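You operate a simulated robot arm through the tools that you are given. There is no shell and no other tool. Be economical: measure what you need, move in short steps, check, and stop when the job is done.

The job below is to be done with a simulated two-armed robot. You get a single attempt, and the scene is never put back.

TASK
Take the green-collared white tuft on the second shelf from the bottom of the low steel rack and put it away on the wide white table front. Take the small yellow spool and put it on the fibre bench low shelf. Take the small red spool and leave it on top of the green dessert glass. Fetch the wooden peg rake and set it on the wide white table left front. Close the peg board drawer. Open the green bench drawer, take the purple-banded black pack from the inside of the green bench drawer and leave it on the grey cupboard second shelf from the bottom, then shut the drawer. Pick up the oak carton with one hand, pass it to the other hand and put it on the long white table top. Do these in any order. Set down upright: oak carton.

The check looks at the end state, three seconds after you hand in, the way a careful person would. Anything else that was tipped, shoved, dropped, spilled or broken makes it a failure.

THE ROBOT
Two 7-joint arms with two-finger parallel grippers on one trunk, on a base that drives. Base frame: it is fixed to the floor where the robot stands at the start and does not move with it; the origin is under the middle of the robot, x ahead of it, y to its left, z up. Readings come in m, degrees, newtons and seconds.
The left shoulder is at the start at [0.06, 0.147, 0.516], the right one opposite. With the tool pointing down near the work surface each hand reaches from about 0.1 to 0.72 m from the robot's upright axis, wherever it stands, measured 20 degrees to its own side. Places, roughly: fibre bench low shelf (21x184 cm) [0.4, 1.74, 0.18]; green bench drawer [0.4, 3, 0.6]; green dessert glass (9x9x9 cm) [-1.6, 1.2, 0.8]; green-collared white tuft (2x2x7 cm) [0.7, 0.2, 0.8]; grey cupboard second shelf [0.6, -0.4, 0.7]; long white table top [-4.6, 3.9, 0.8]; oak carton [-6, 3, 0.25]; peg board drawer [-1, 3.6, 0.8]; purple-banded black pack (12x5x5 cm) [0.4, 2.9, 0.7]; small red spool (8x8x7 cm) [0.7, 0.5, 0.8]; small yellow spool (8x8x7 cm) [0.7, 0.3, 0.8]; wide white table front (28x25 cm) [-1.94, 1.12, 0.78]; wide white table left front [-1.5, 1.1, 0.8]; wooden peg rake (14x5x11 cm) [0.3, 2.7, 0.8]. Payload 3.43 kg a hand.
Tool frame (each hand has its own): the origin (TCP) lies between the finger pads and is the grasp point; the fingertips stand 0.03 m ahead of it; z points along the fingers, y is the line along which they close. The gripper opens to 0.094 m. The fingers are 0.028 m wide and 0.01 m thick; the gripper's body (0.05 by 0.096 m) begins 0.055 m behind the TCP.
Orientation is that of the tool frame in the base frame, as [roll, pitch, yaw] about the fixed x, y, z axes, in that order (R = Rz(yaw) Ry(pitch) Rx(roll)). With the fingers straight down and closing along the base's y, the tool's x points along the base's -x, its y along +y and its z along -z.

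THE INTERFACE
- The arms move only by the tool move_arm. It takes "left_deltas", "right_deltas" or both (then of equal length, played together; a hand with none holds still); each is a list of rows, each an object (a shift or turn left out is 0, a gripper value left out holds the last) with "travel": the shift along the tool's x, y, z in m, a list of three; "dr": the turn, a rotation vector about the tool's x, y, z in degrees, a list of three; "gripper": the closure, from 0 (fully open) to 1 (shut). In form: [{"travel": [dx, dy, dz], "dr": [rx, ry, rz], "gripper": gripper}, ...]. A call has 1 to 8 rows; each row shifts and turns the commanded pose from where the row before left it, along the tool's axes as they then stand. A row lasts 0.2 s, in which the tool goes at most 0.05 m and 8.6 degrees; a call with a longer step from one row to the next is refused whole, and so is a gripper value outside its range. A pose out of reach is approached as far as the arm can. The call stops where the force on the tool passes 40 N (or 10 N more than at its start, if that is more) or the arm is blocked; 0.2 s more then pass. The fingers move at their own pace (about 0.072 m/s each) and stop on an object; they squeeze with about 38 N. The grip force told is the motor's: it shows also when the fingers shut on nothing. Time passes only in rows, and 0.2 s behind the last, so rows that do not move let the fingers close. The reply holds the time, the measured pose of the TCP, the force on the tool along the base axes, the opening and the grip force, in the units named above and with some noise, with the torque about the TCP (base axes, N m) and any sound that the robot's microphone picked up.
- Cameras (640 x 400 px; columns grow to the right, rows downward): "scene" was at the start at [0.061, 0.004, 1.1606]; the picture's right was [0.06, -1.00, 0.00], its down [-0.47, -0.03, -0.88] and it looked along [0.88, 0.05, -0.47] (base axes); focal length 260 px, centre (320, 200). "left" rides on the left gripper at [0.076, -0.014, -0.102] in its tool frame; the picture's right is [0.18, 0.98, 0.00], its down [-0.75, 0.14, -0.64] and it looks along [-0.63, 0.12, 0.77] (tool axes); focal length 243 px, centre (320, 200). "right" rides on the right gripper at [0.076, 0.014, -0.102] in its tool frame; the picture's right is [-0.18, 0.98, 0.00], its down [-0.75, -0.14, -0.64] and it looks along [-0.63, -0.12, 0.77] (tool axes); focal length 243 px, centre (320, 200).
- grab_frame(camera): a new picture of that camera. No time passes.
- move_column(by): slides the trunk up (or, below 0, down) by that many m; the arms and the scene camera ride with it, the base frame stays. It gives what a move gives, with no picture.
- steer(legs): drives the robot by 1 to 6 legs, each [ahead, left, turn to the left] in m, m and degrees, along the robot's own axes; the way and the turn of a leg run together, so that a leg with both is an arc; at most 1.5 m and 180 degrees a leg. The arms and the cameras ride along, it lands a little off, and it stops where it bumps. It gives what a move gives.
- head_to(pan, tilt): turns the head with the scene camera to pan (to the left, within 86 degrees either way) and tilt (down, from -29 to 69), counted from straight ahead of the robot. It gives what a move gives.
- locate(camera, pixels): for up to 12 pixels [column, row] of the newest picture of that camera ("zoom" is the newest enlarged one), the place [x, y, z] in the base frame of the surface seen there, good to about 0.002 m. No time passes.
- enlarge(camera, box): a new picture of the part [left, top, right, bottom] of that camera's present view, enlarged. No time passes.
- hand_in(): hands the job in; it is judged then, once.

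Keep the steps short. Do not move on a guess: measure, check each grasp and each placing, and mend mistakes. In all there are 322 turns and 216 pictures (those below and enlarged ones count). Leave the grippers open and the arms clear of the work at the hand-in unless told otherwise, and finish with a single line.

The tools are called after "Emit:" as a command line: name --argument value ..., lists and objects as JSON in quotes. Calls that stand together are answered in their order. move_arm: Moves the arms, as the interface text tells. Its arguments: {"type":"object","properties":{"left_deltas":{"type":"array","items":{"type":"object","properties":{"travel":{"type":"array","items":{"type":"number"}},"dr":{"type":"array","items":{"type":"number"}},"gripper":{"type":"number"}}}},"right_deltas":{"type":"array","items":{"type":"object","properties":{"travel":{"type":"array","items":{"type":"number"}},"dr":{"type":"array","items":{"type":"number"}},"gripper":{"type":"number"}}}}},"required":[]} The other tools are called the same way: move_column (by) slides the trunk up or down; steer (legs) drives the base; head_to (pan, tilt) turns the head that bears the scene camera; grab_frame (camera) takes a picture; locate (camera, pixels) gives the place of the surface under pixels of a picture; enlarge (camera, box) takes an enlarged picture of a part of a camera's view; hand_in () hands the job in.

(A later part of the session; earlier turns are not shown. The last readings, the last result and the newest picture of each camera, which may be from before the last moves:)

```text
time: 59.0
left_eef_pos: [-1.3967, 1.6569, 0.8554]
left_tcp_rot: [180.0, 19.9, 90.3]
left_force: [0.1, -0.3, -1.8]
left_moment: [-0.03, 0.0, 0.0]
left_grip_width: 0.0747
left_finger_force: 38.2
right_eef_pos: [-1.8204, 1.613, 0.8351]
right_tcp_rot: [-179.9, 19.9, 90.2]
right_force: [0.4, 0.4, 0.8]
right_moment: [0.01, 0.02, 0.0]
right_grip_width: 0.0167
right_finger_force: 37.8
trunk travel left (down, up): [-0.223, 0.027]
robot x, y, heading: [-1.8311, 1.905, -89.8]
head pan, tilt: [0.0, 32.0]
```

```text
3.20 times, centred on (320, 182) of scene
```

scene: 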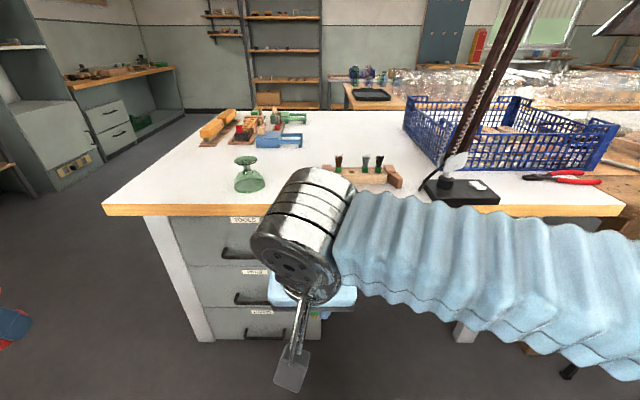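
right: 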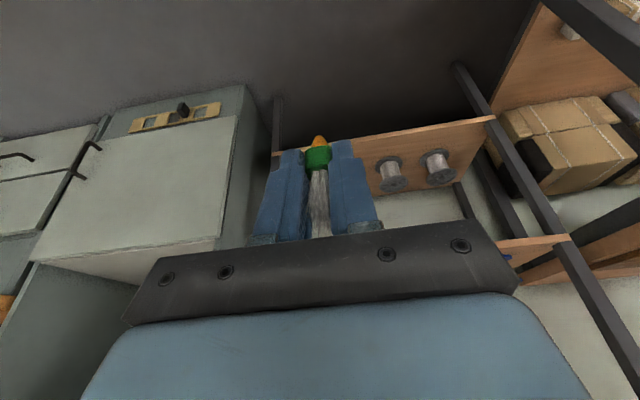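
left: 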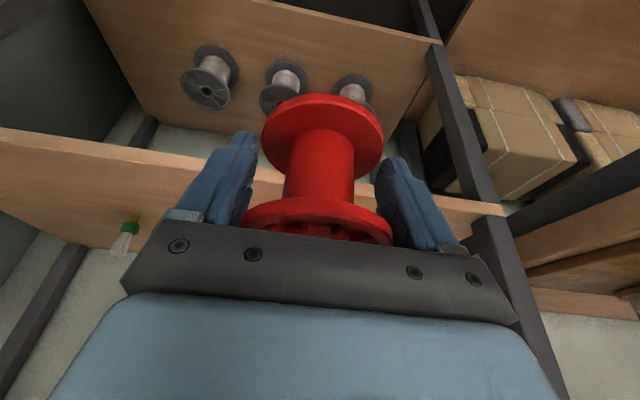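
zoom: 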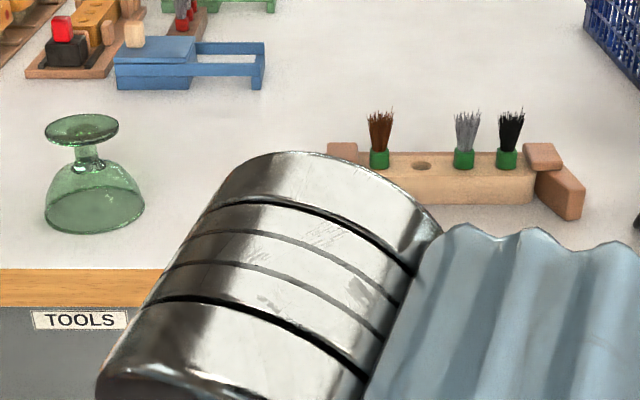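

The holder has four holes, one empty at zoom (422,165) — clearly where the green-collared tuft belongs. Measuring the hole, holder and glass.

Emit:
locate --camera "zoom" --pixels '[[422, 165], [411, 166], [433, 165], [422, 160], [422, 170], [380, 160], [464, 160], [507, 160], [400, 165], [445, 170], [80, 115], [80, 145]]'

Emit:
locate --camera "zoom" --pixels '[[45, 129], [120, 128], [80, 118], [92, 230], [45, 205], [144, 205], [420, 195], [350, 150], [575, 180]]'

```text
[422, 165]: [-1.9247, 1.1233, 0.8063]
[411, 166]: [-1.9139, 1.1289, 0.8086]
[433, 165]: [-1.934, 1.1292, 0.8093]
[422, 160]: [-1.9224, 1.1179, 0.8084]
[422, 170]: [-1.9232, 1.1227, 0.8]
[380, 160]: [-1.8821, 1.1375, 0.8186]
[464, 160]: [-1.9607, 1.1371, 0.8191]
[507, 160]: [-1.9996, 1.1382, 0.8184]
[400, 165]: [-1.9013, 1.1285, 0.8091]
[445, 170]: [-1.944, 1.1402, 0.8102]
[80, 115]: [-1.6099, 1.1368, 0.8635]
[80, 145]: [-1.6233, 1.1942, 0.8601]
```

```text
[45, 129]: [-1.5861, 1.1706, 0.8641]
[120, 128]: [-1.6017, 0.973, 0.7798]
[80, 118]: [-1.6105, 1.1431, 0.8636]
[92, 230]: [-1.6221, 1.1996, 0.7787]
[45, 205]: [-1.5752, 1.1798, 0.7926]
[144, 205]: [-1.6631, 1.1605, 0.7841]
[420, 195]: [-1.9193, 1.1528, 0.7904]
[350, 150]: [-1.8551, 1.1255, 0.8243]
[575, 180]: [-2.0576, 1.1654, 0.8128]
```

Hole at about (−1.923, 1.128), holder top z 0.809, existing collars rest on it. Glass foot top is at (−1.61, 1.165, 0.864). Driving 0.2 m closer.

Emit:
steer --legs '[[0.2, 0, 0]]'

Emit:
grab_frame --camera "right"

Emit:
grab_frame --camera "scene"

```text
time: 60.6
left_eef_pos: [-1.3953, 1.4601, 0.8573]
left_tcp_rot: [180.0, 20.0, 90.4]
left_force: [-0.5, -0.3, -0.4]
left_moment: [-0.04, 0.0, -0.01]
left_grip_width: 0.0748
left_finger_force: 37.7
right_eef_pos: [-1.8172, 1.4139, 0.8355]
right_tcp_rot: [179.9, 20.0, 90.5]
right_force: [-0.2, 0.5, 0.1]
right_moment: [0.0, 0.03, 0.01]
right_grip_width: 0.0164
right_finger_force: 37.7
trunk travel left (down, up): [-0.223, 0.027]
robot x, y, heading: [-1.8307, 1.7047, -89.5]
head pan, tilt: [0.0, 32.0]
```

```text
185 pictures are left
```

right: 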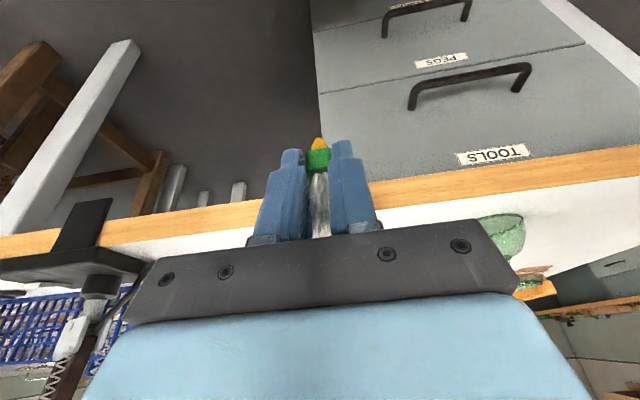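

```text
184 pictures are left
```

scene: 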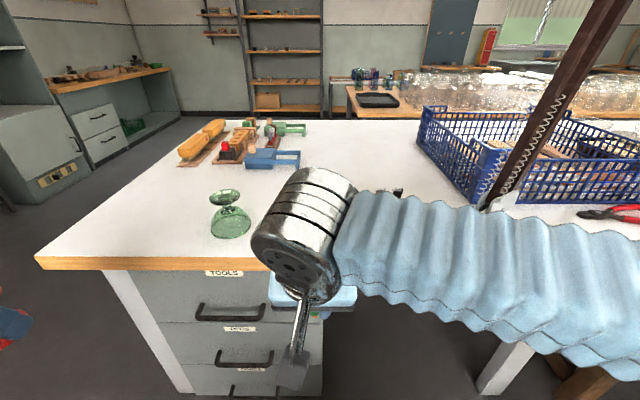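

I need to check the forearm against the lamp arm. Measuring both.

Emit:
locate --camera "scene" --pixels '[[400, 240], [500, 260], [600, 290], [630, 320], [490, 200], [520, 150], [570, 70], [600, 20], [310, 220], [330, 180], [455, 195]]'

```text
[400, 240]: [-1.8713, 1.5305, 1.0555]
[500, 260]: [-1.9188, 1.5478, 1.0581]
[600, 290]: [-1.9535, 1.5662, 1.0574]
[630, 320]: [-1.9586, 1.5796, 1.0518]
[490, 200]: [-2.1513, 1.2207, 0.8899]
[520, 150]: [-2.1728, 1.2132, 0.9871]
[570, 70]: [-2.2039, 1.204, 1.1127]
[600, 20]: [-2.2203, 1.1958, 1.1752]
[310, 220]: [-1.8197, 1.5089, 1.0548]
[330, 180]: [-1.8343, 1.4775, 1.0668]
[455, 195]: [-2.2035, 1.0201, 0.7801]
```

Plenty of room to the lamp (x≈−2.17). Raising the right hand and carrying the tuft to above the empty hole.

Emit:
move_arm --right_deltas '[{"travel": [-0.0162, 0, -0.0444]}, {"travel": [-0.0162, 0, -0.0444]}, {"travel": [-0.0435, -0.0182, 0.0159]}, {"travel": [-0.0435, -0.0182, 0.0159]}, {"travel": [-0.0435, -0.0182, 0.0159]}, {"travel": [-0.0435, -0.0182, 0.0159]}, {"travel": [-0.0435, -0.0182, 0.0159]}, {"travel": [-0.0435, -0.0182, 0.0159]}]'

Emit:
grab_frame --camera "right"

Emit:
grab_frame --camera "scene"

```text
time: 62.4
left_eef_pos: [-1.3951, 1.4593, 0.8567]
left_tcp_rot: [179.9, 20.1, 90.4]
left_force: [-1.0, 0.9, -1.3]
left_moment: [-0.03, 0.02, 0.0]
left_grip_width: 0.0748
left_finger_force: 38.4
right_eef_pos: [-1.9273, 1.1384, 0.9292]
right_tcp_rot: [-180.0, 20.0, 90.5]
right_force: [-0.3, 0.4, 0.3]
right_moment: [0.0, 0.0, -0.05]
right_grip_width: 0.0164
right_finger_force: 37.9
trunk travel left (down, up): [-0.223, 0.027]
robot x, y, heading: [-1.826, 1.7051, -89.6]
head pan, tilt: [0.0, 32.0]
```

```text
183 pictures are left
```

right: 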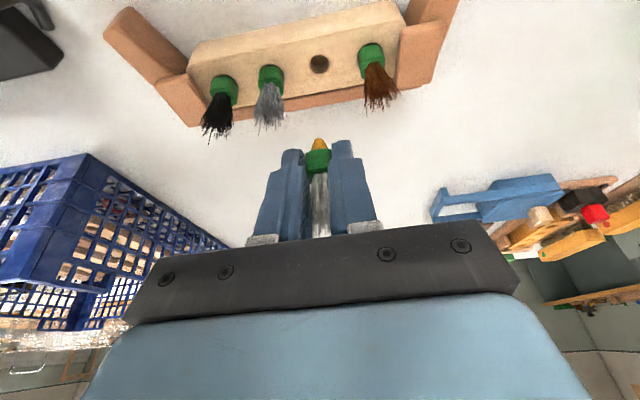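

```text
182 pictures are left
```

scene: 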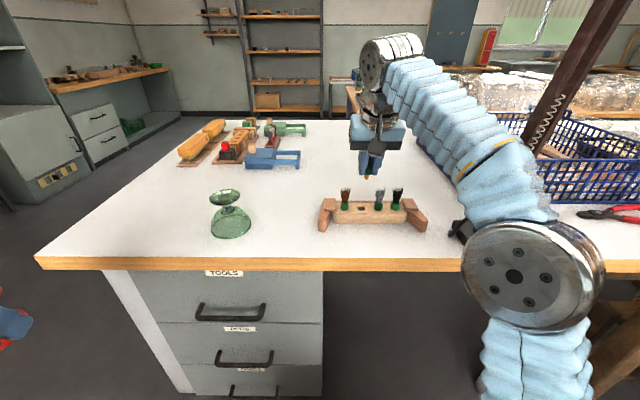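

Hand camera shows the empty hole at (319,64). Measuring hole, peg tip and neighbours on an enlargement.

Emit:
enlarge --camera "right" --box '[200, 30, 440, 180]'

```text
2.67 times, centred on (320, 105) of right
```

zoom: 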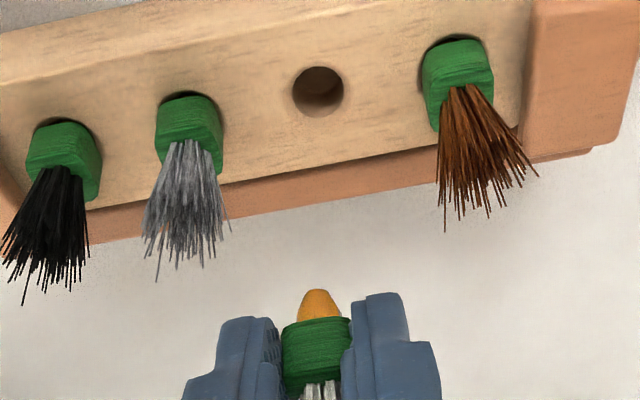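

Emit:
locate --camera "zoom" --pixels '[[292, 88], [346, 95], [318, 64], [318, 119], [319, 98], [318, 294], [318, 308], [316, 340], [300, 312], [336, 312], [63, 150], [190, 125]]'

Emit:
locate --camera "zoom" --pixels '[[455, 70], [458, 35], [380, 110], [240, 100]]'

```text
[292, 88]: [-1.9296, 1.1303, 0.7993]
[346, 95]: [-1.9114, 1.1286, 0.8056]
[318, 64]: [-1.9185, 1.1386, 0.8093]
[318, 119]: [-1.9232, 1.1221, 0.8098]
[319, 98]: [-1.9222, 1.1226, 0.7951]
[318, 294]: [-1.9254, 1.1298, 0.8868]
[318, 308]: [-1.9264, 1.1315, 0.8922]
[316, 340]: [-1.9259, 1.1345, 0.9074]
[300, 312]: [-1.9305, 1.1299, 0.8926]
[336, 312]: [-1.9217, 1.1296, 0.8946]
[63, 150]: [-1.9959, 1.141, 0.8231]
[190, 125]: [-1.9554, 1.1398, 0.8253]
```

```text
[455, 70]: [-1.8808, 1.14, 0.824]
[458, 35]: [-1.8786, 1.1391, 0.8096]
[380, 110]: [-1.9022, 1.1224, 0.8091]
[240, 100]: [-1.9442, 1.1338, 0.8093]
```

Hole center (−1.921, 1.130); peg axis ≈ (−1.926, 1.1275), tip z 0.885. Correcting +5 mm x, +2.5 mm y and lowering 6 cm, then rechecking.

Emit:
move_arm --right_deltas '[{"travel": [0.0024, 0.005, -0.0009]}, {"travel": [0.0068, 0, 0.0188]}, {"travel": [0.0068, 0, 0.0188]}, {"travel": [0.0068, 0, 0.0188]}, {"travel": [0, 0, 0]}]'

Emit:
enlarge --camera "right" --box '[200, 30, 440, 180]'

```text
time: 63.6
left_eef_pos: [-1.3958, 1.46, 0.8564]
left_tcp_rot: [-180.0, 20.0, 90.5]
left_force: [0.6, -0.3, -1.9]
left_moment: [0.01, -0.02, -0.02]
left_grip_width: 0.0749
left_finger_force: 38.4
right_eef_pos: [-1.9197, 1.1401, 0.8691]
right_tcp_rot: [-179.9, 19.9, 90.5]
right_force: [0.0, 0.4, 0.3]
right_moment: [-0.01, 0.0, 0.01]
right_grip_width: 0.0163
right_finger_force: 37.9
trunk travel left (down, up): [-0.223, 0.027]
robot x, y, heading: [-1.8293, 1.7042, -89.6]
head pan, tilt: [0.0, 32.0]
```

```text
2.67 times, centred on (320, 105) of right
```

zoom: 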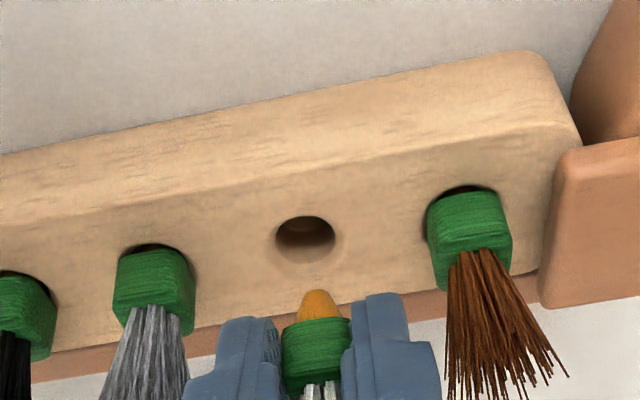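

Emit:
locate --camera "zoom" --pixels '[[276, 236], [336, 240], [305, 215], [306, 263], [318, 292], [318, 306], [316, 345], [301, 310], [336, 310], [470, 245], [472, 190], [155, 300]]'

```text
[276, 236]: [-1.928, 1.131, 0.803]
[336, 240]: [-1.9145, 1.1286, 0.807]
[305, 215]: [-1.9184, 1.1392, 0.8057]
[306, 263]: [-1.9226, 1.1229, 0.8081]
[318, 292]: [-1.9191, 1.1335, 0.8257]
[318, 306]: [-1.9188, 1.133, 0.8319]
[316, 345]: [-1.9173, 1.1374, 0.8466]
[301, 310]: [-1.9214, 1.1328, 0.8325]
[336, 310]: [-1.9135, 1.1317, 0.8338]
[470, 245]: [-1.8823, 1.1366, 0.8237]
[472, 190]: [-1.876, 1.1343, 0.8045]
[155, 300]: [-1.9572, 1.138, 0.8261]
```

Peg is 3 mm off in x. Correcting and lowering to seat the collar on the holder.

Emit:
move_arm --right_deltas '[{"travel": [0, -0.003, 0]}, {"travel": [0.0034, 0, 0.0094]}, {"travel": [0.0034, 0, 0.0094]}, {"travel": [0.0034, 0, 0.0094]}, {"travel": [0, 0, 0]}]'

Emit:
enlarge --camera "right" --box '[200, 30, 440, 180]'

```text
time: 64.8
left_eef_pos: [-1.3957, 1.4603, 0.8558]
left_tcp_rot: [179.9, 20.1, 90.4]
left_force: [0.4, 0.1, -1.8]
left_moment: [-0.01, -0.02, 0.01]
left_grip_width: 0.0747
left_finger_force: 38.2
right_eef_pos: [-1.921, 1.138, 0.8432]
right_tcp_rot: [179.9, 20.5, 90.4]
right_force: [-1.6, -0.3, 23.4]
right_moment: [-0.03, 0.12, 0.13]
right_grip_width: 0.0164
right_finger_force: 38.5
trunk travel left (down, up): [-0.223, 0.027]
robot x, y, heading: [-1.8298, 1.7027, -89.5]
head pan, tilt: [0.0, 32.0]
```

```text
2.67 times, centred on (320, 105) of right
```

zoom: 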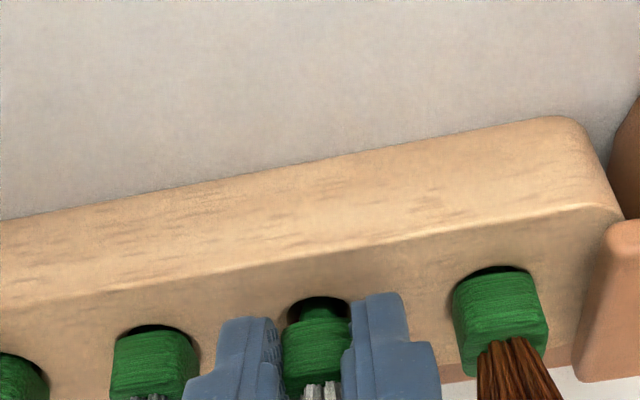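

Fingertips have reached the holder's top; the peg is inside the hole. I'll relieve the pressure and open slightly so it drops the last few mm.

Emit:
move_arm --right_deltas '[{"travel": [-0.0027, 0, -0.0075]}, {"gripper": 0.72}, {"gripper": 0.66}, {"gripper": 0.66}]'

Emit:
enlarge --camera "right" --box '[200, 30, 440, 180]'

```text
time: 65.8
left_eef_pos: [-1.3952, 1.46, 0.8572]
left_tcp_rot: [179.9, 20.0, 90.4]
left_force: [-0.6, 0.4, -1.3]
left_moment: [-0.01, 0.02, 0.03]
left_grip_width: 0.0747
left_finger_force: 37.3
right_eef_pos: [-1.921, 1.1368, 0.8468]
right_tcp_rot: [-180.0, 20.0, 90.4]
right_force: [0.7, 0.2, 1.2]
right_moment: [0.01, -0.01, -0.02]
right_grip_width: 0.032
right_finger_force: 0.0
trunk travel left (down, up): [-0.223, 0.027]
robot x, y, heading: [-1.8237, 1.7027, -89.3]
head pan, tilt: [0.0, 32.0]
```

```text
2.67 times, centred on (320, 105) of right
```

zoom: 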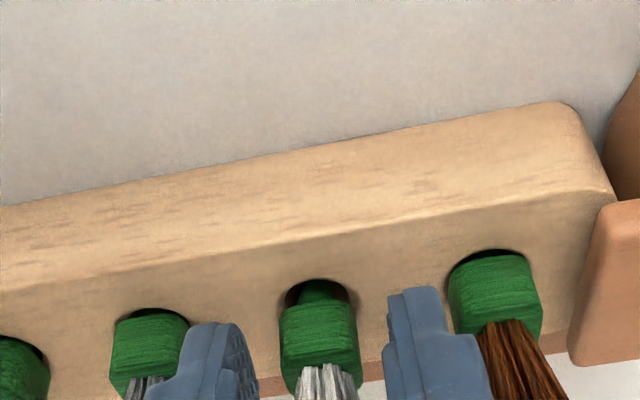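

Tuft appears seated. Retracting straight up and checking.

Emit:
move_arm --right_deltas '[{"travel": [-0.0068, 0, -0.0188]}, {"travel": [-0.0103, 0, -0.0282]}, {"travel": [-0.0103, 0, -0.0282]}, {"travel": [-0.0103, 0, -0.0282]}]'

Emit:
enlarge --camera "right" --box '[160, 0, 480, 200]'

Emit:
enlarge --camera "scene" --box '[290, 150, 450, 250]'

```text
time: 66.8
left_eef_pos: [-1.3969, 1.4591, 0.857]
left_tcp_rot: [180.0, 19.9, 90.4]
left_force: [0.4, -0.6, -1.9]
left_moment: [0.0, -0.04, -0.02]
left_grip_width: 0.0748
left_finger_force: 37.7
right_eef_pos: [-1.9221, 1.1394, 0.9587]
right_tcp_rot: [179.9, 19.9, 90.4]
right_force: [-1.0, 0.6, 1.5]
right_moment: [0.03, 0.02, 0.01]
right_grip_width: 0.032
right_finger_force: 0.0
trunk travel left (down, up): [-0.223, 0.027]
robot x, y, heading: [-1.8267, 1.7054, -89.6]
head pan, tilt: [0.0, 32.0]
```

```text
2.00 times, centred on (320, 100) of right
```

zoom: 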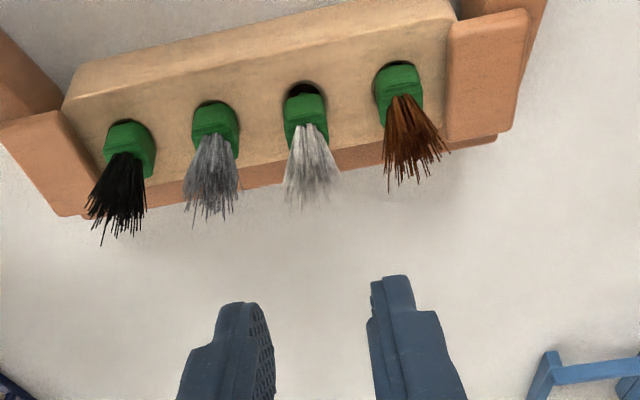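

```text
4.00 times, centred on (370, 200) of scene
```

zoom: 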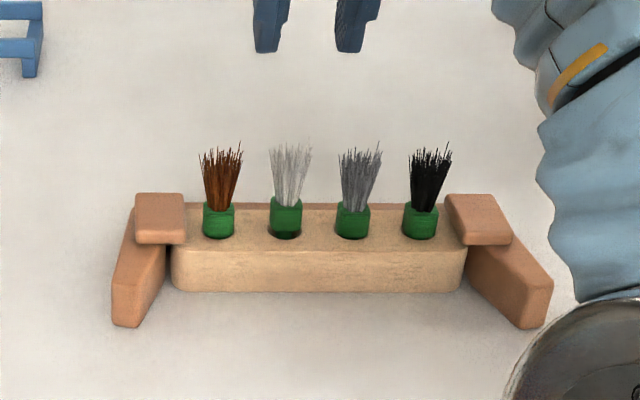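

Emit:
locate --camera "zoom" --pixels '[[219, 205], [219, 232], [286, 200], [286, 228], [354, 205], [354, 232], [288, 160], [355, 165], [286, 235], [220, 165]]'

```text
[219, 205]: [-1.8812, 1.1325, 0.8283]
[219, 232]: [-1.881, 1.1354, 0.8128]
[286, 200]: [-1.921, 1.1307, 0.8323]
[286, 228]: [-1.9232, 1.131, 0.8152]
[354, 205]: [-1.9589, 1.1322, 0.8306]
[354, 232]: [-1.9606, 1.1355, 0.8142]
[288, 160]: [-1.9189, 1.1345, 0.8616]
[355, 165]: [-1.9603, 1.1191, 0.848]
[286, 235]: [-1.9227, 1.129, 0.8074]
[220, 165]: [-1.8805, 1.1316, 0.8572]
```

Tuft is in its hole, standing. Withdrawing the right hand, then measuring the glass foot for the red spool.

Emit:
move_arm --right_deltas '[{"travel": [0.0423, 0, -0.0154]}, {"travel": [0.0423, 0, -0.0154]}, {"travel": [0.0423, 0, -0.0154]}, {"travel": [0.0423, 0, -0.0154]}, {"travel": [0.0423, -0.01, -0.0154]}, {"travel": [0.0423, -0.01, -0.0154], "gripper": 0}, {"travel": [0.0423, -0.01, -0.0154]}]'

Emit:
enlarge --camera "scene" --box '[180, 165, 280, 245]'

```text
time: 68.4
left_eef_pos: [-1.3957, 1.459, 0.8559]
left_tcp_rot: [179.9, 20.0, 90.3]
left_force: [0.9, -0.1, -1.0]
left_moment: [-0.01, 0.01, 0.0]
left_grip_width: 0.0748
left_finger_force: 37.6
right_eef_pos: [-1.956, 1.4512, 0.96]
right_tcp_rot: [-180.0, 20.0, 90.4]
right_force: [-0.3, -0.1, -0.6]
right_moment: [0.05, -0.01, 0.02]
right_grip_width: 0.094
right_finger_force: 0.0
trunk travel left (down, up): [-0.223, 0.027]
robot x, y, heading: [-1.8261, 1.7058, -89.6]
head pan, tilt: [0.0, 32.0]
```

```text
5.00 times, centred on (230, 205) of scene
```

zoom: 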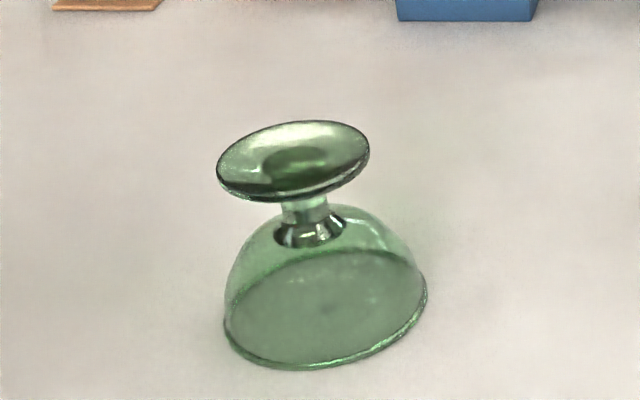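

Emit:
locate --camera "zoom" --pixels '[[219, 172], [367, 150], [300, 123], [275, 197], [293, 158], [250, 140], [340, 185], [330, 128], [240, 190], [226, 335], [425, 290], [300, 369]]'

```text
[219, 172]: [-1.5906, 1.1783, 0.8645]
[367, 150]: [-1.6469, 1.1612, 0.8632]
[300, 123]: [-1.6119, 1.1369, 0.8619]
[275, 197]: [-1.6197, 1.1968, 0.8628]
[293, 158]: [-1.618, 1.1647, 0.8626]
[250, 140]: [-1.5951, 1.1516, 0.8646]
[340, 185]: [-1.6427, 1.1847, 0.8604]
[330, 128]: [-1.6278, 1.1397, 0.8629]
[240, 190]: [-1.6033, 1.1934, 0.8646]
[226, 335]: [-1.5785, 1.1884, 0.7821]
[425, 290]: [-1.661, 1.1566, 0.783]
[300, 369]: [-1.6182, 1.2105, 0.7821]
```

Glass foot center (−1.617, 1.168), radius 3 cm, z 0.8635. Raising the red spool and carrying it above.

Emit:
move_arm --left_deltas '[{"travel": [-0.0161, 0, -0.0442]}, {"travel": [-0.0161, 0, -0.0442]}]'

Emit:
move_arm --left_deltas '[{"travel": [-0.034, -0.0279, 0.0124]}, {"travel": [-0.034, -0.0279, 0.0124]}, {"travel": [-0.034, -0.0279, 0.0124]}, {"travel": [-0.034, -0.0279, 0.0124]}, {"travel": [-0.034, -0.0279, 0.0124]}, {"travel": [-0.034, -0.0279, 0.0124]}, {"travel": [-0.034, -0.0279, 0.0124]}, {"travel": [-0.034, -0.0279, 0.0124]}]'

Emit:
grab_frame --camera "left"

Emit:
grab_frame --camera "scene"

```text
time: 69.0
left_eef_pos: [-1.3954, 1.461, 0.9499]
left_tcp_rot: [-179.9, 20.0, 90.5]
left_force: [-0.6, -0.2, -1.9]
left_moment: [0.0, 0.0, 0.02]
left_grip_width: 0.075
left_finger_force: 38.0
right_eef_pos: [-1.9563, 1.4506, 0.9599]
right_tcp_rot: [180.0, 20.0, 90.4]
right_force: [-0.2, 0.1, 0.5]
right_moment: [0.02, 0.01, -0.05]
right_grip_width: 0.0942
right_finger_force: 0.1
trunk travel left (down, up): [-0.223, 0.027]
robot x, y, heading: [-1.8287, 1.7061, -89.4]
head pan, tilt: [0.0, 32.0]
```

```text
time: 70.8
left_eef_pos: [-1.6166, 1.1651, 0.9522]
left_tcp_rot: [180.0, 20.0, 90.5]
left_force: [0.1, 0.8, -1.2]
left_moment: [-0.06, 0.02, -0.04]
left_grip_width: 0.075
left_finger_force: 38.0
right_eef_pos: [-1.9576, 1.4497, 0.9611]
right_tcp_rot: [180.0, 20.0, 90.4]
right_force: [0.3, 2.1, 0.3]
right_moment: [-0.02, 0.03, 0.0]
right_grip_width: 0.0938
right_finger_force: 0.0
trunk travel left (down, up): [-0.223, 0.027]
robot x, y, heading: [-1.831, 1.7052, -89.7]
head pan, tilt: [0.0, 32.0]
```

```text
174 pictures are left
```

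left: 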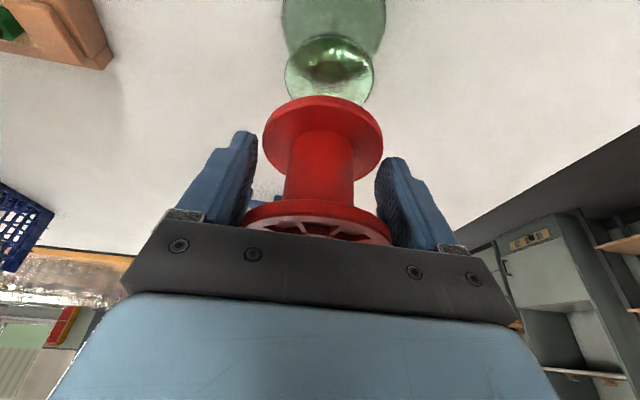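

```text
173 pictures are left
```

scene: 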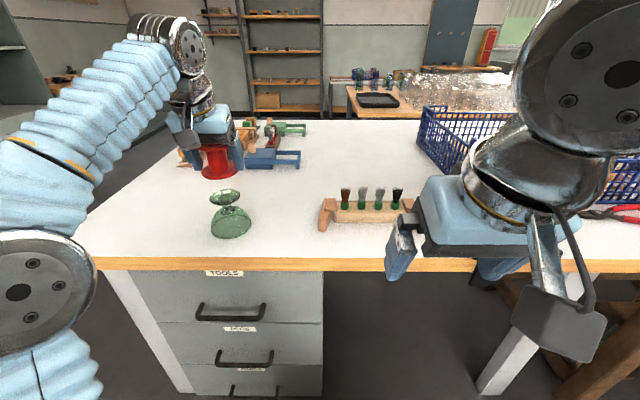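

Emit:
locate --camera "left" --pixels '[[265, 145], [382, 145], [322, 98], [322, 160], [290, 70], [372, 68], [330, 60], [247, 212], [386, 222]]'

Emit:
locate --camera "scene" --pixels '[[219, 178], [219, 170], [203, 172], [236, 170], [225, 197]]'

```text
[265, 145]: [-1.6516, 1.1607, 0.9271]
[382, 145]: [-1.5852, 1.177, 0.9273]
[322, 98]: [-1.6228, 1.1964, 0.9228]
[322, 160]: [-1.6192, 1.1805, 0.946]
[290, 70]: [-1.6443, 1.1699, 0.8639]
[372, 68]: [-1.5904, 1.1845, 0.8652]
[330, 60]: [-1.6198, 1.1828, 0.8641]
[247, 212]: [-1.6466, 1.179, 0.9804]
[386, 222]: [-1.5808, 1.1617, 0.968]
```

```text
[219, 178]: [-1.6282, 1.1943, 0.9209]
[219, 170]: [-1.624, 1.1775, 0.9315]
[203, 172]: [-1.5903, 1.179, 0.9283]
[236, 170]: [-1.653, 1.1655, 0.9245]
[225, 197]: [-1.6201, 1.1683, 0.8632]
```

Spool axis ≈ (−1.618, 1.163); glass (−1.617, 1.168). Shifting 5 mm back and lowering to ~3 mm above.

Emit:
move_arm --left_deltas '[{"travel": [0.0047, 0.001, -0.0017]}, {"travel": [0.0053, 0, 0.0147]}, {"travel": [0.0053, 0, 0.0147]}, {"travel": [0.0053, 0, 0.0147]}, {"travel": [0, 0, 0]}]'

Emit:
enlarge --camera "scene" --box '[180, 145, 280, 245]'

Emit:
grab_frame --camera "left"

```text
time: 72.0
left_eef_pos: [-1.6175, 1.1726, 0.9054]
left_tcp_rot: [-179.9, 20.1, 90.4]
left_force: [-0.3, -0.2, -0.5]
left_moment: [-0.02, 0.04, 0.01]
left_grip_width: 0.0746
left_finger_force: 37.6
right_eef_pos: [-1.9568, 1.4505, 0.9607]
right_tcp_rot: [-180.0, 20.0, 90.4]
right_force: [0.8, 0.8, 0.3]
right_moment: [-0.02, 0.0, 0.01]
right_grip_width: 0.094
right_finger_force: 0.1
trunk travel left (down, up): [-0.223, 0.027]
robot x, y, heading: [-1.8252, 1.7067, -89.6]
head pan, tilt: [0.0, 32.0]
```

```text
4.00 times, centred on (230, 195) of scene
```

zoom: 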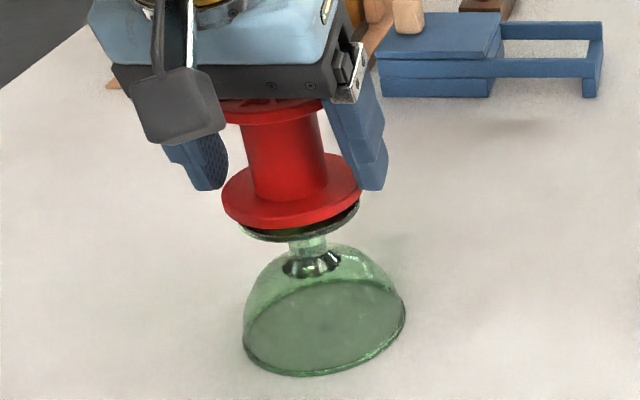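

```text
171 pictures are left
```

left: 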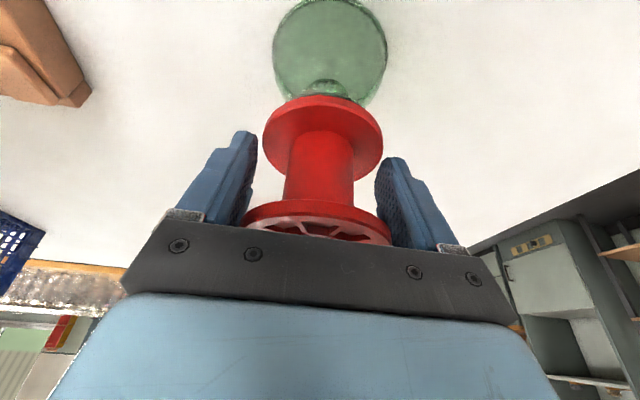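

Emit:
locate --camera "zoom" --pixels '[[223, 200], [363, 185], [290, 227], [285, 160], [290, 236], [245, 233], [358, 210]]'

Emit:
locate --camera "left" --pixels '[[322, 160], [265, 145], [382, 145], [322, 99]]'

```text
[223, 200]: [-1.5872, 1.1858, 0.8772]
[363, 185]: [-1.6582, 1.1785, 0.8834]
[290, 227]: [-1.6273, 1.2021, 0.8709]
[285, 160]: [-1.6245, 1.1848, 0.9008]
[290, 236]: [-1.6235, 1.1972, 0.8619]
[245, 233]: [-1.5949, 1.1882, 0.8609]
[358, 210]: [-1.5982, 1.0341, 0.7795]
```

```text
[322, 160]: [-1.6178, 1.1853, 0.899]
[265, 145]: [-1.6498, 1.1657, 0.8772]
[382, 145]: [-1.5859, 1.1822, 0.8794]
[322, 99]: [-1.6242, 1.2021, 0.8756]
```

Aligned within ~3 mm; bottom ≈ 4 mm above. Lowering the last bit and releasing gently.

Emit:
move_arm --left_deltas '[{"travel": [0.0009, 0, 0.0024]}, {"travel": [0.0007, 0, 0.0019]}, {"travel": [0, 0, 0]}]'

```text
time: 72.8
left_eef_pos: [-1.6166, 1.1723, 0.8998]
left_tcp_rot: [179.9, 20.0, 90.4]
left_force: [0.6, 0.1, -1.4]
left_moment: [0.04, 0.0, -0.03]
left_grip_width: 0.075
left_finger_force: 38.2
right_eef_pos: [-1.9555, 1.4505, 0.9604]
right_tcp_rot: [180.0, 20.0, 90.4]
right_force: [-0.4, -0.3, 0.5]
right_moment: [-0.02, 0.0, 0.01]
right_grip_width: 0.094
right_finger_force: 0.1
trunk travel left (down, up): [-0.223, 0.027]
robot x, y, heading: [-1.8274, 1.708, -89.7]
head pan, tilt: [0.0, 32.0]
```

Emit:
move_arm --left_deltas '[{"travel": [0.0005, 0, 0.0015]}, {"travel": [0, 0, 0]}]'

Emit:
enlarge --camera "scene" --box '[180, 145, 280, 245]'

```text
time: 73.4
left_eef_pos: [-1.616, 1.1714, 0.8991]
left_tcp_rot: [180.0, 19.9, 90.3]
left_force: [-0.8, -0.2, -1.2]
left_moment: [0.03, 0.0, -0.01]
left_grip_width: 0.0749
left_finger_force: 37.9
right_eef_pos: [-1.9556, 1.4508, 0.9611]
right_tcp_rot: [180.0, 19.9, 90.3]
right_force: [-0.4, -0.3, 0.1]
right_moment: [0.0, 0.03, 0.0]
right_grip_width: 0.094
right_finger_force: 0.0
trunk travel left (down, up): [-0.223, 0.027]
robot x, y, heading: [-1.8221, 1.7064, -89.4]
head pan, tilt: [0.0, 32.0]
```

```text
4.00 times, centred on (230, 195) of scene
```

zoom: 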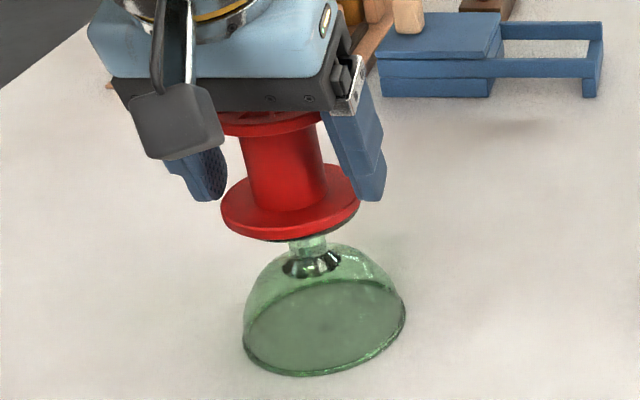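

Emit:
move_arm --left_deltas '[{"travel": [0.0005, 0, 0.0015]}, {"travel": [0, 0, 0]}, {"travel": [0.0005, 0, 0.0014]}, {"travel": [0, 0, 0]}]'

```text
time: 74.4
left_eef_pos: [-1.6145, 1.1736, 0.8966]
left_tcp_rot: [179.9, 20.4, 90.5]
left_force: [4.2, -4.2, 31.2]
left_moment: [0.06, 0.05, -0.05]
left_grip_width: 0.0746
left_finger_force: 38.2
right_eef_pos: [-1.9561, 1.4521, 0.9614]
right_tcp_rot: [-180.0, 20.1, 90.4]
right_force: [-0.7, -0.8, 0.1]
right_moment: [-0.01, 0.01, -0.01]
right_grip_width: 0.0939
right_finger_force: 0.1
trunk travel left (down, up): [-0.223, 0.027]
robot x, y, heading: [-1.8291, 1.7023, -89.7]
head pan, tilt: [0.0, 32.0]
```

Firm contact. Relieving 1.5 mm, then releasing.

Emit:
move_arm --left_deltas '[{"travel": [-0.0004, 0, -0.0013]}, {"travel": [0, 0, 0]}]'

Emit:
move_arm --left_deltas '[{"gripper": 0.18}, {"gripper": 0.1}, {"gripper": 0}, {"gripper": 0}]'

Emit:
grab_frame --camera "left"

```text
time: 75.0
left_eef_pos: [-1.616, 1.1737, 0.8966]
left_tcp_rot: [-180.0, 20.1, 90.4]
left_force: [4.9, -3.8, 21.6]
left_moment: [-0.58, 0.0, 0.07]
left_grip_width: 0.0748
left_finger_force: 37.8
right_eef_pos: [-1.9568, 1.4515, 0.9595]
right_tcp_rot: [-180.0, 20.1, 90.4]
right_force: [1.1, 0.3, -0.5]
right_moment: [-0.05, 0.0, 0.01]
right_grip_width: 0.094
right_finger_force: 0.1
trunk travel left (down, up): [-0.223, 0.027]
robot x, y, heading: [-1.8272, 1.7069, -89.6]
head pan, tilt: [0.0, 32.0]
```

```text
time: 76.0
left_eef_pos: [-1.616, 1.1732, 0.8954]
left_tcp_rot: [179.9, 20.0, 90.4]
left_force: [-0.2, 0.3, 0.2]
left_moment: [0.0, -0.04, 0.0]
left_grip_width: 0.094
left_finger_force: 0.1
right_eef_pos: [-1.9563, 1.4514, 0.9602]
right_tcp_rot: [-179.9, 20.1, 90.4]
right_force: [0.1, -0.3, 0.3]
right_moment: [0.01, 0.03, -0.01]
right_grip_width: 0.094
right_finger_force: 0.0
trunk travel left (down, up): [-0.223, 0.027]
robot x, y, heading: [-1.8242, 1.7081, -89.7]
head pan, tilt: [0.0, 32.0]
```

```text
169 pictures are left
```

left: 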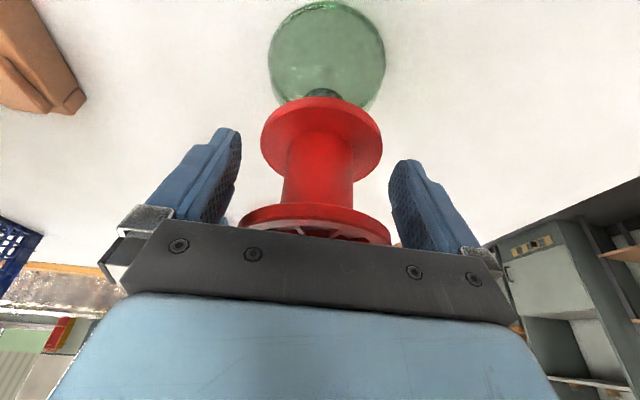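

Fingers are clear of the spool. Retracting straight up, then back.

Emit:
move_arm --left_deltas '[{"travel": [-0.0068, 0, -0.0188]}, {"travel": [-0.0137, 0, -0.0376]}, {"travel": [-0.0137, 0, -0.0376]}, {"travel": [0.0423, 0, -0.0154]}, {"travel": [0.0423, 0, -0.0154]}, {"travel": [0.0423, 0, -0.0154]}, {"travel": [0.0423, 0, -0.0154]}, {"travel": [0.0423, 0, -0.0154]}]'

Emit:
enlarge --camera "scene" --box '[150, 130, 450, 280]'

```text
time: 77.8
left_eef_pos: [-1.6136, 1.3968, 0.9972]
left_tcp_rot: [-180.0, 20.0, 90.4]
left_force: [-0.3, -0.2, 0.3]
left_moment: [0.01, -0.02, -0.02]
left_grip_width: 0.0938
left_finger_force: 0.1
right_eef_pos: [-1.9554, 1.4508, 0.9604]
right_tcp_rot: [-179.9, 20.0, 90.5]
right_force: [-0.1, -0.5, 0.7]
right_moment: [0.01, 0.01, 0.01]
right_grip_width: 0.0941
right_finger_force: 0.1
trunk travel left (down, up): [-0.223, 0.027]
robot x, y, heading: [-1.8266, 1.7076, -89.6]
head pan, tilt: [0.0, 32.0]
```

```text
2.13 times, centred on (300, 205) of scene
```

zoom: 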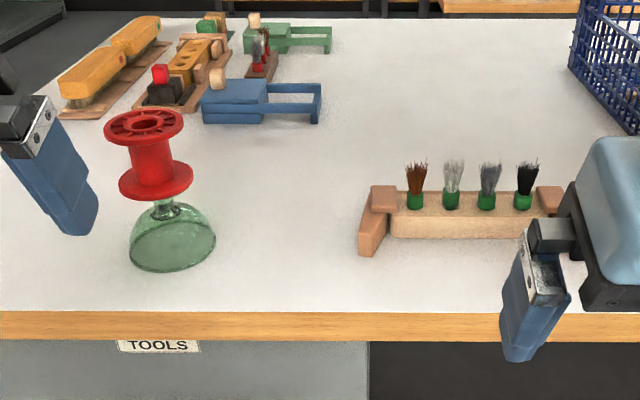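

Both placements look right. Next the peg board drawer: back off, turn toward +y and look.

Emit:
steer --legs '[[-0.45, 0, 0], [0, 0, 150]]'

Emit:
head_to --pan 0 --tilt 20

Emit:
grab_frame --camera "scene"

```text
time: 86.7
left_eef_pos: [-1.8754, 2.5395, 0.997]
left_tcp_rot: [180.0, 20.0, -117.9]
left_force: [0.4, 0.0, 0.8]
left_moment: [0.02, -0.01, 0.0]
left_grip_width: 0.0939
left_finger_force: 0.1
right_eef_pos: [-1.5995, 2.3285, 0.9601]
right_tcp_rot: [-180.0, 20.0, -117.9]
right_force: [0.2, 0.2, -0.3]
right_moment: [0.0, 0.01, -0.03]
right_grip_width: 0.0939
right_finger_force: 0.0
trunk travel left (down, up): [-0.223, 0.027]
robot x, y, heading: [-1.8361, 2.1675, 62.4]
head pan, tilt: [0.0, 32.0]
```

```text
time: 87.5
left_eef_pos: [-1.8757, 2.5399, 0.9976]
left_tcp_rot: [180.0, 20.0, -117.9]
left_force: [-0.2, 0.5, 0.6]
left_moment: [-0.02, -0.01, 0.02]
left_grip_width: 0.0939
left_finger_force: 0.1
right_eef_pos: [-1.5987, 2.3276, 0.9599]
right_tcp_rot: [179.9, 20.0, -117.9]
right_force: [0.2, 0.4, -0.5]
right_moment: [0.0, -0.01, 0.01]
right_grip_width: 0.0942
right_finger_force: 0.1
trunk travel left (down, up): [-0.223, 0.027]
robot x, y, heading: [-1.8346, 2.1648, 62.3]
head pan, tilt: [0.0, 20.0]
```

```text
167 pictures are left
```

scene: 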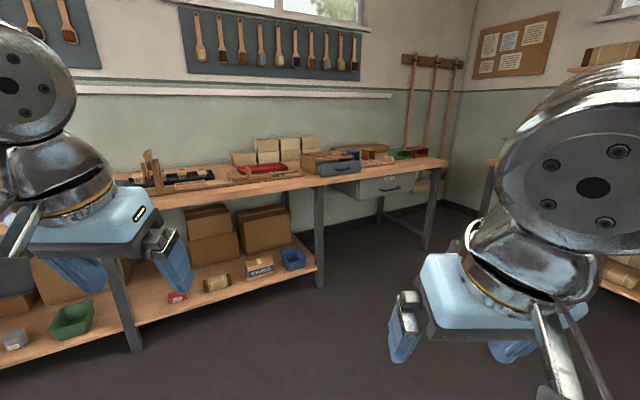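

Emit:
enlarge --camera "scene" --box '[230, 120, 450, 257]'

Emit:
locate --camera "scene" --pixels '[[340, 168], [388, 186], [320, 185], [440, 165], [380, 155], [330, 160], [262, 160]]'

```text
2.91 times, centred on (340, 188) of scene
```

zoom: 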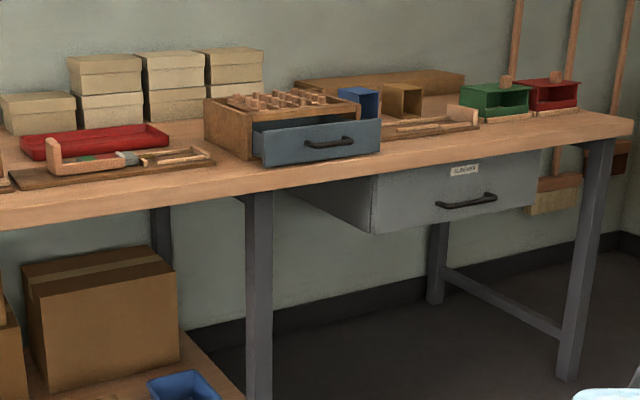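

```text
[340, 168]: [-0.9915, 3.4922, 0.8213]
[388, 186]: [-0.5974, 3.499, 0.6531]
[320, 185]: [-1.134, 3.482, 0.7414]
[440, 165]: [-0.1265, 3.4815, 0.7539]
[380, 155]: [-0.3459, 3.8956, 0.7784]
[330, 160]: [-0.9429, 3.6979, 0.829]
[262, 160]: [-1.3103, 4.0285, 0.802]
```

The peg-board box with its blue drawer (open) stands at (−0.99, 3.49, 0.82). Turning to +y and driving in front of it.

Emit:
steer --legs '[[0, 0, 27.7], [0.55, -0.7, 0]]'

Emit:
head_to --pan -10 --tilt 22

Emit:
grab_frame --camera "scene"

```text
time: 93.6
left_eef_pos: [-1.3195, 3.0258, 0.9974]
left_tcp_rot: [179.9, 20.0, -91.6]
left_force: [0.5, 0.3, 0.0]
left_moment: [0.0, -0.02, 0.01]
left_grip_width: 0.0936
left_finger_force: 0.1
right_eef_pos: [-0.9792, 2.9582, 0.9605]
right_tcp_rot: [-180.0, 20.0, -91.6]
right_force: [-0.4, 0.1, 0.7]
right_moment: [-0.01, -0.01, 0.01]
right_grip_width: 0.094
right_finger_force: 0.1
trunk travel left (down, up): [-0.223, 0.027]
robot x, y, heading: [-1.1158, 2.7064, 88.5]
head pan, tilt: [0.0, 20.0]
```

```text
time: 94.3
left_eef_pos: [-1.3201, 3.0268, 0.9968]
left_tcp_rot: [-180.0, 19.9, -91.6]
left_force: [-0.7, -0.5, 0.1]
left_moment: [0.0, 0.0, -0.01]
left_grip_width: 0.0938
left_finger_force: 0.1
right_eef_pos: [-0.9785, 2.9591, 0.9607]
right_tcp_rot: [180.0, 20.0, -91.6]
right_force: [0.8, -0.3, 0.5]
right_moment: [0.0, 0.01, -0.01]
right_grip_width: 0.0943
right_finger_force: 0.1
trunk travel left (down, up): [-0.223, 0.027]
robot x, y, heading: [-1.1185, 2.7081, 88.4]
head pan, tilt: [-10.0, 22.0]
```

```text
165 pictures are left
```

scene: 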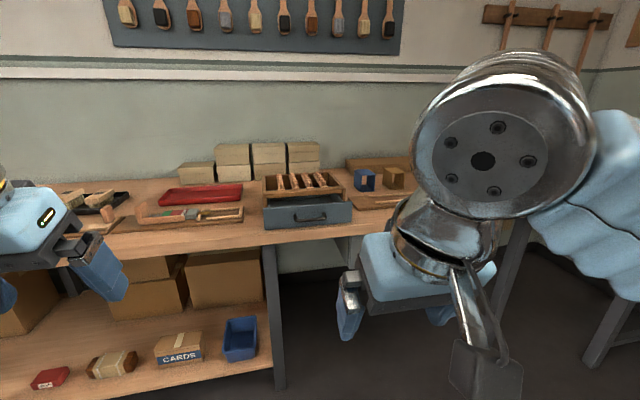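

Emit:
enlarge --camera "scene" --box '[240, 150, 370, 250]'

```text
4.00 times, centred on (305, 200) of scene
```

zoom: 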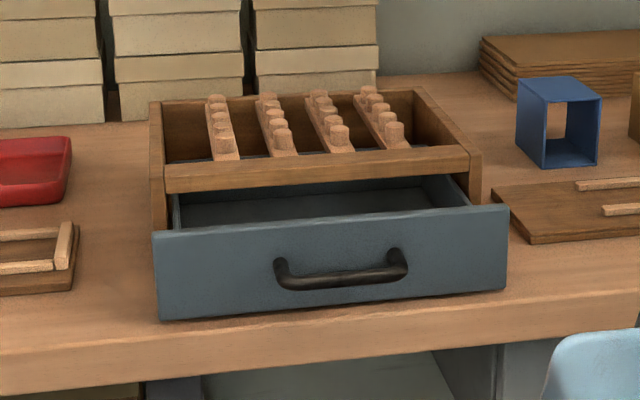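

Emit:
locate --camera "zoom" --pixels '[[160, 250], [490, 225], [330, 230], [330, 310], [155, 215], [320, 175], [475, 160], [345, 275], [180, 180], [335, 215]]'

```text
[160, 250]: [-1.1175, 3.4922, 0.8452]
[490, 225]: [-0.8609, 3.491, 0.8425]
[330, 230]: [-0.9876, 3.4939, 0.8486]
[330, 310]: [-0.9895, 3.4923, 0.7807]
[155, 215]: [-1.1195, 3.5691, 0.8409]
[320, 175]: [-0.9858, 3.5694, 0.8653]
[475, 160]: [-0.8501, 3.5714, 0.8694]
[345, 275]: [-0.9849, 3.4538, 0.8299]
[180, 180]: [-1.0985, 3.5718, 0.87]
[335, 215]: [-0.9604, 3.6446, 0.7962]
```

Drawer face at y 3.492, box front at y 3.571, handle bar at (−0.985, 3.45, 0.83). Driving 0.22 closer, closing the right fingers to use as a pusher.

Emit:
steer --legs '[[0.22, 0, 1.5]]'

Emit:
move_arm --right_deltas '[{"travel": [0.0147, 0, 0.0404], "gripper": 1}, {"travel": [0.0147, 0, 0.0404], "gripper": 1}, {"travel": [0.0134, 0, 0.0369], "gripper": 1}, {"gripper": 1}]'

```text
time: 96.0
left_eef_pos: [-1.3261, 3.2448, 0.9981]
left_tcp_rot: [180.0, 20.0, -90.0]
left_force: [0.0, -0.2, 0.0]
left_moment: [0.01, -0.03, -0.04]
left_grip_width: 0.0938
left_finger_force: 0.1
right_eef_pos: [-0.9831, 3.1875, 0.9596]
right_tcp_rot: [-180.0, 20.1, -89.8]
right_force: [0.4, -1.0, -0.1]
right_moment: [0.0, 0.0, 0.01]
right_grip_width: 0.094
right_finger_force: 0.1
trunk travel left (down, up): [-0.223, 0.027]
robot x, y, heading: [-1.1142, 2.9338, 90.1]
head pan, tilt: [-10.0, 22.0]
```

```text
time: 97.0
left_eef_pos: [-1.3251, 3.2443, 0.9975]
left_tcp_rot: [180.0, 20.0, -89.9]
left_force: [-0.7, 0.1, 0.1]
left_moment: [0.0, -0.02, -0.01]
left_grip_width: 0.094
left_finger_force: 0.0
right_eef_pos: [-0.9824, 3.1853, 0.8357]
right_tcp_rot: [-180.0, 20.1, -90.1]
right_force: [0.4, 0.0, -0.1]
right_moment: [0.01, -0.01, -0.02]
right_grip_width: 0.0
right_finger_force: 33.2
trunk travel left (down, up): [-0.223, 0.027]
robot x, y, heading: [-1.1123, 2.9336, 90.1]
head pan, tilt: [-10.0, 22.0]
```

Emit:
move_arm --right_deltas '[{"travel": [-0.0376, 0, 0.0137]}, {"travel": [-0.0376, 0, 0.0137]}, {"travel": [-0.0376, 0, 0.0137]}, {"travel": [-0.0376, 0, 0.0137]}, {"travel": [-0.0376, 0, 0.0137]}, {"travel": [-0.0376, 0, 0.0137]}]'

Emit:
move_arm --right_deltas '[{"travel": [-0.0094, 0, 0.0034]}, {"travel": [-0.0094, 0, 0.0034]}, {"travel": [-0.0094, 0, 0.0034]}, {"travel": [-0.0094, 0, 0.0034]}]'

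Emit:
grab_frame --camera "scene"

```text
time: 98.5
left_eef_pos: [-1.3256, 3.2445, 0.9978]
left_tcp_rot: [179.9, 19.9, -90.0]
left_force: [-0.4, 0.0, -0.7]
left_moment: [0.03, 0.03, -0.01]
left_grip_width: 0.0938
left_finger_force: 0.0
right_eef_pos: [-0.9868, 3.4253, 0.8348]
right_tcp_rot: [180.0, 20.0, -90.1]
right_force: [0.2, -0.4, 0.9]
right_moment: [0.03, 0.02, 0.02]
right_grip_width: 0.0002
right_finger_force: 33.7
trunk travel left (down, up): [-0.223, 0.027]
robot x, y, heading: [-1.1134, 2.9351, 90.1]
head pan, tilt: [-10.0, 22.0]
```

```text
time: 99.5
left_eef_pos: [-1.3267, 3.2441, 0.9973]
left_tcp_rot: [180.0, 20.0, -90.0]
left_force: [0.1, 0.6, -0.9]
left_moment: [-0.01, -0.01, -0.03]
left_grip_width: 0.0939
left_finger_force: 0.1
right_eef_pos: [-0.9847, 3.4675, 0.8359]
right_tcp_rot: [180.0, 20.0, -89.9]
right_force: [0.6, 0.3, -0.2]
right_moment: [0.03, -0.01, 0.03]
right_grip_width: 0.0001
right_finger_force: 33.3
trunk travel left (down, up): [-0.223, 0.027]
robot x, y, heading: [-1.1158, 2.9341, 90.0]
head pan, tilt: [-10.0, 22.0]
```

```text
163 pictures are left
```

scene: 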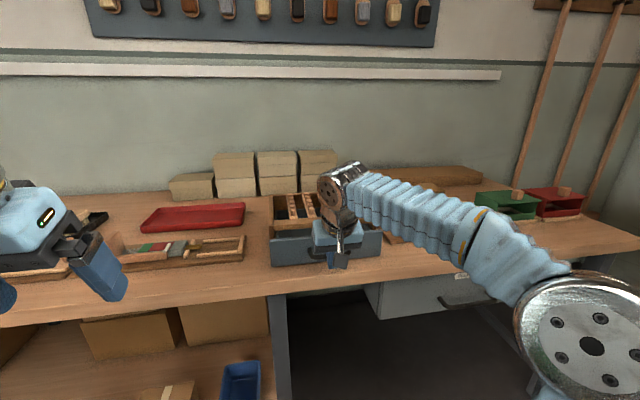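

Emit:
locate --camera "scene" --pixels '[[290, 245], [370, 245], [285, 227], [300, 228], [280, 238]]'

Emit:
enlarge --camera "scene" --box '[250, 180, 400, 280]'

```text
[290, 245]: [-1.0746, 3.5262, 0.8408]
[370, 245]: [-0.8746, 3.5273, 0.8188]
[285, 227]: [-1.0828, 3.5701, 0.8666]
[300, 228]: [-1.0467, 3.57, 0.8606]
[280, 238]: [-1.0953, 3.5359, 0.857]
```

```text
4.00 times, centred on (325, 230) of scene
```

zoom: 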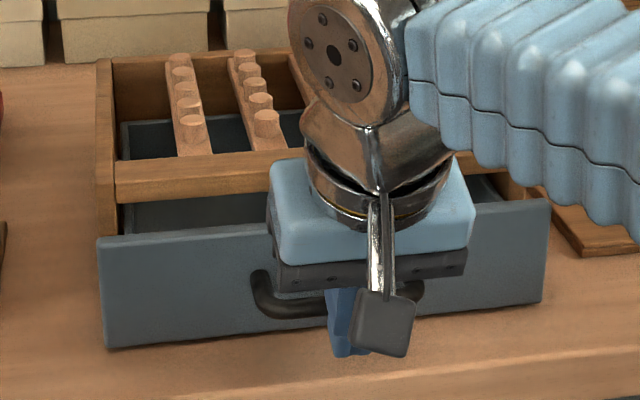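

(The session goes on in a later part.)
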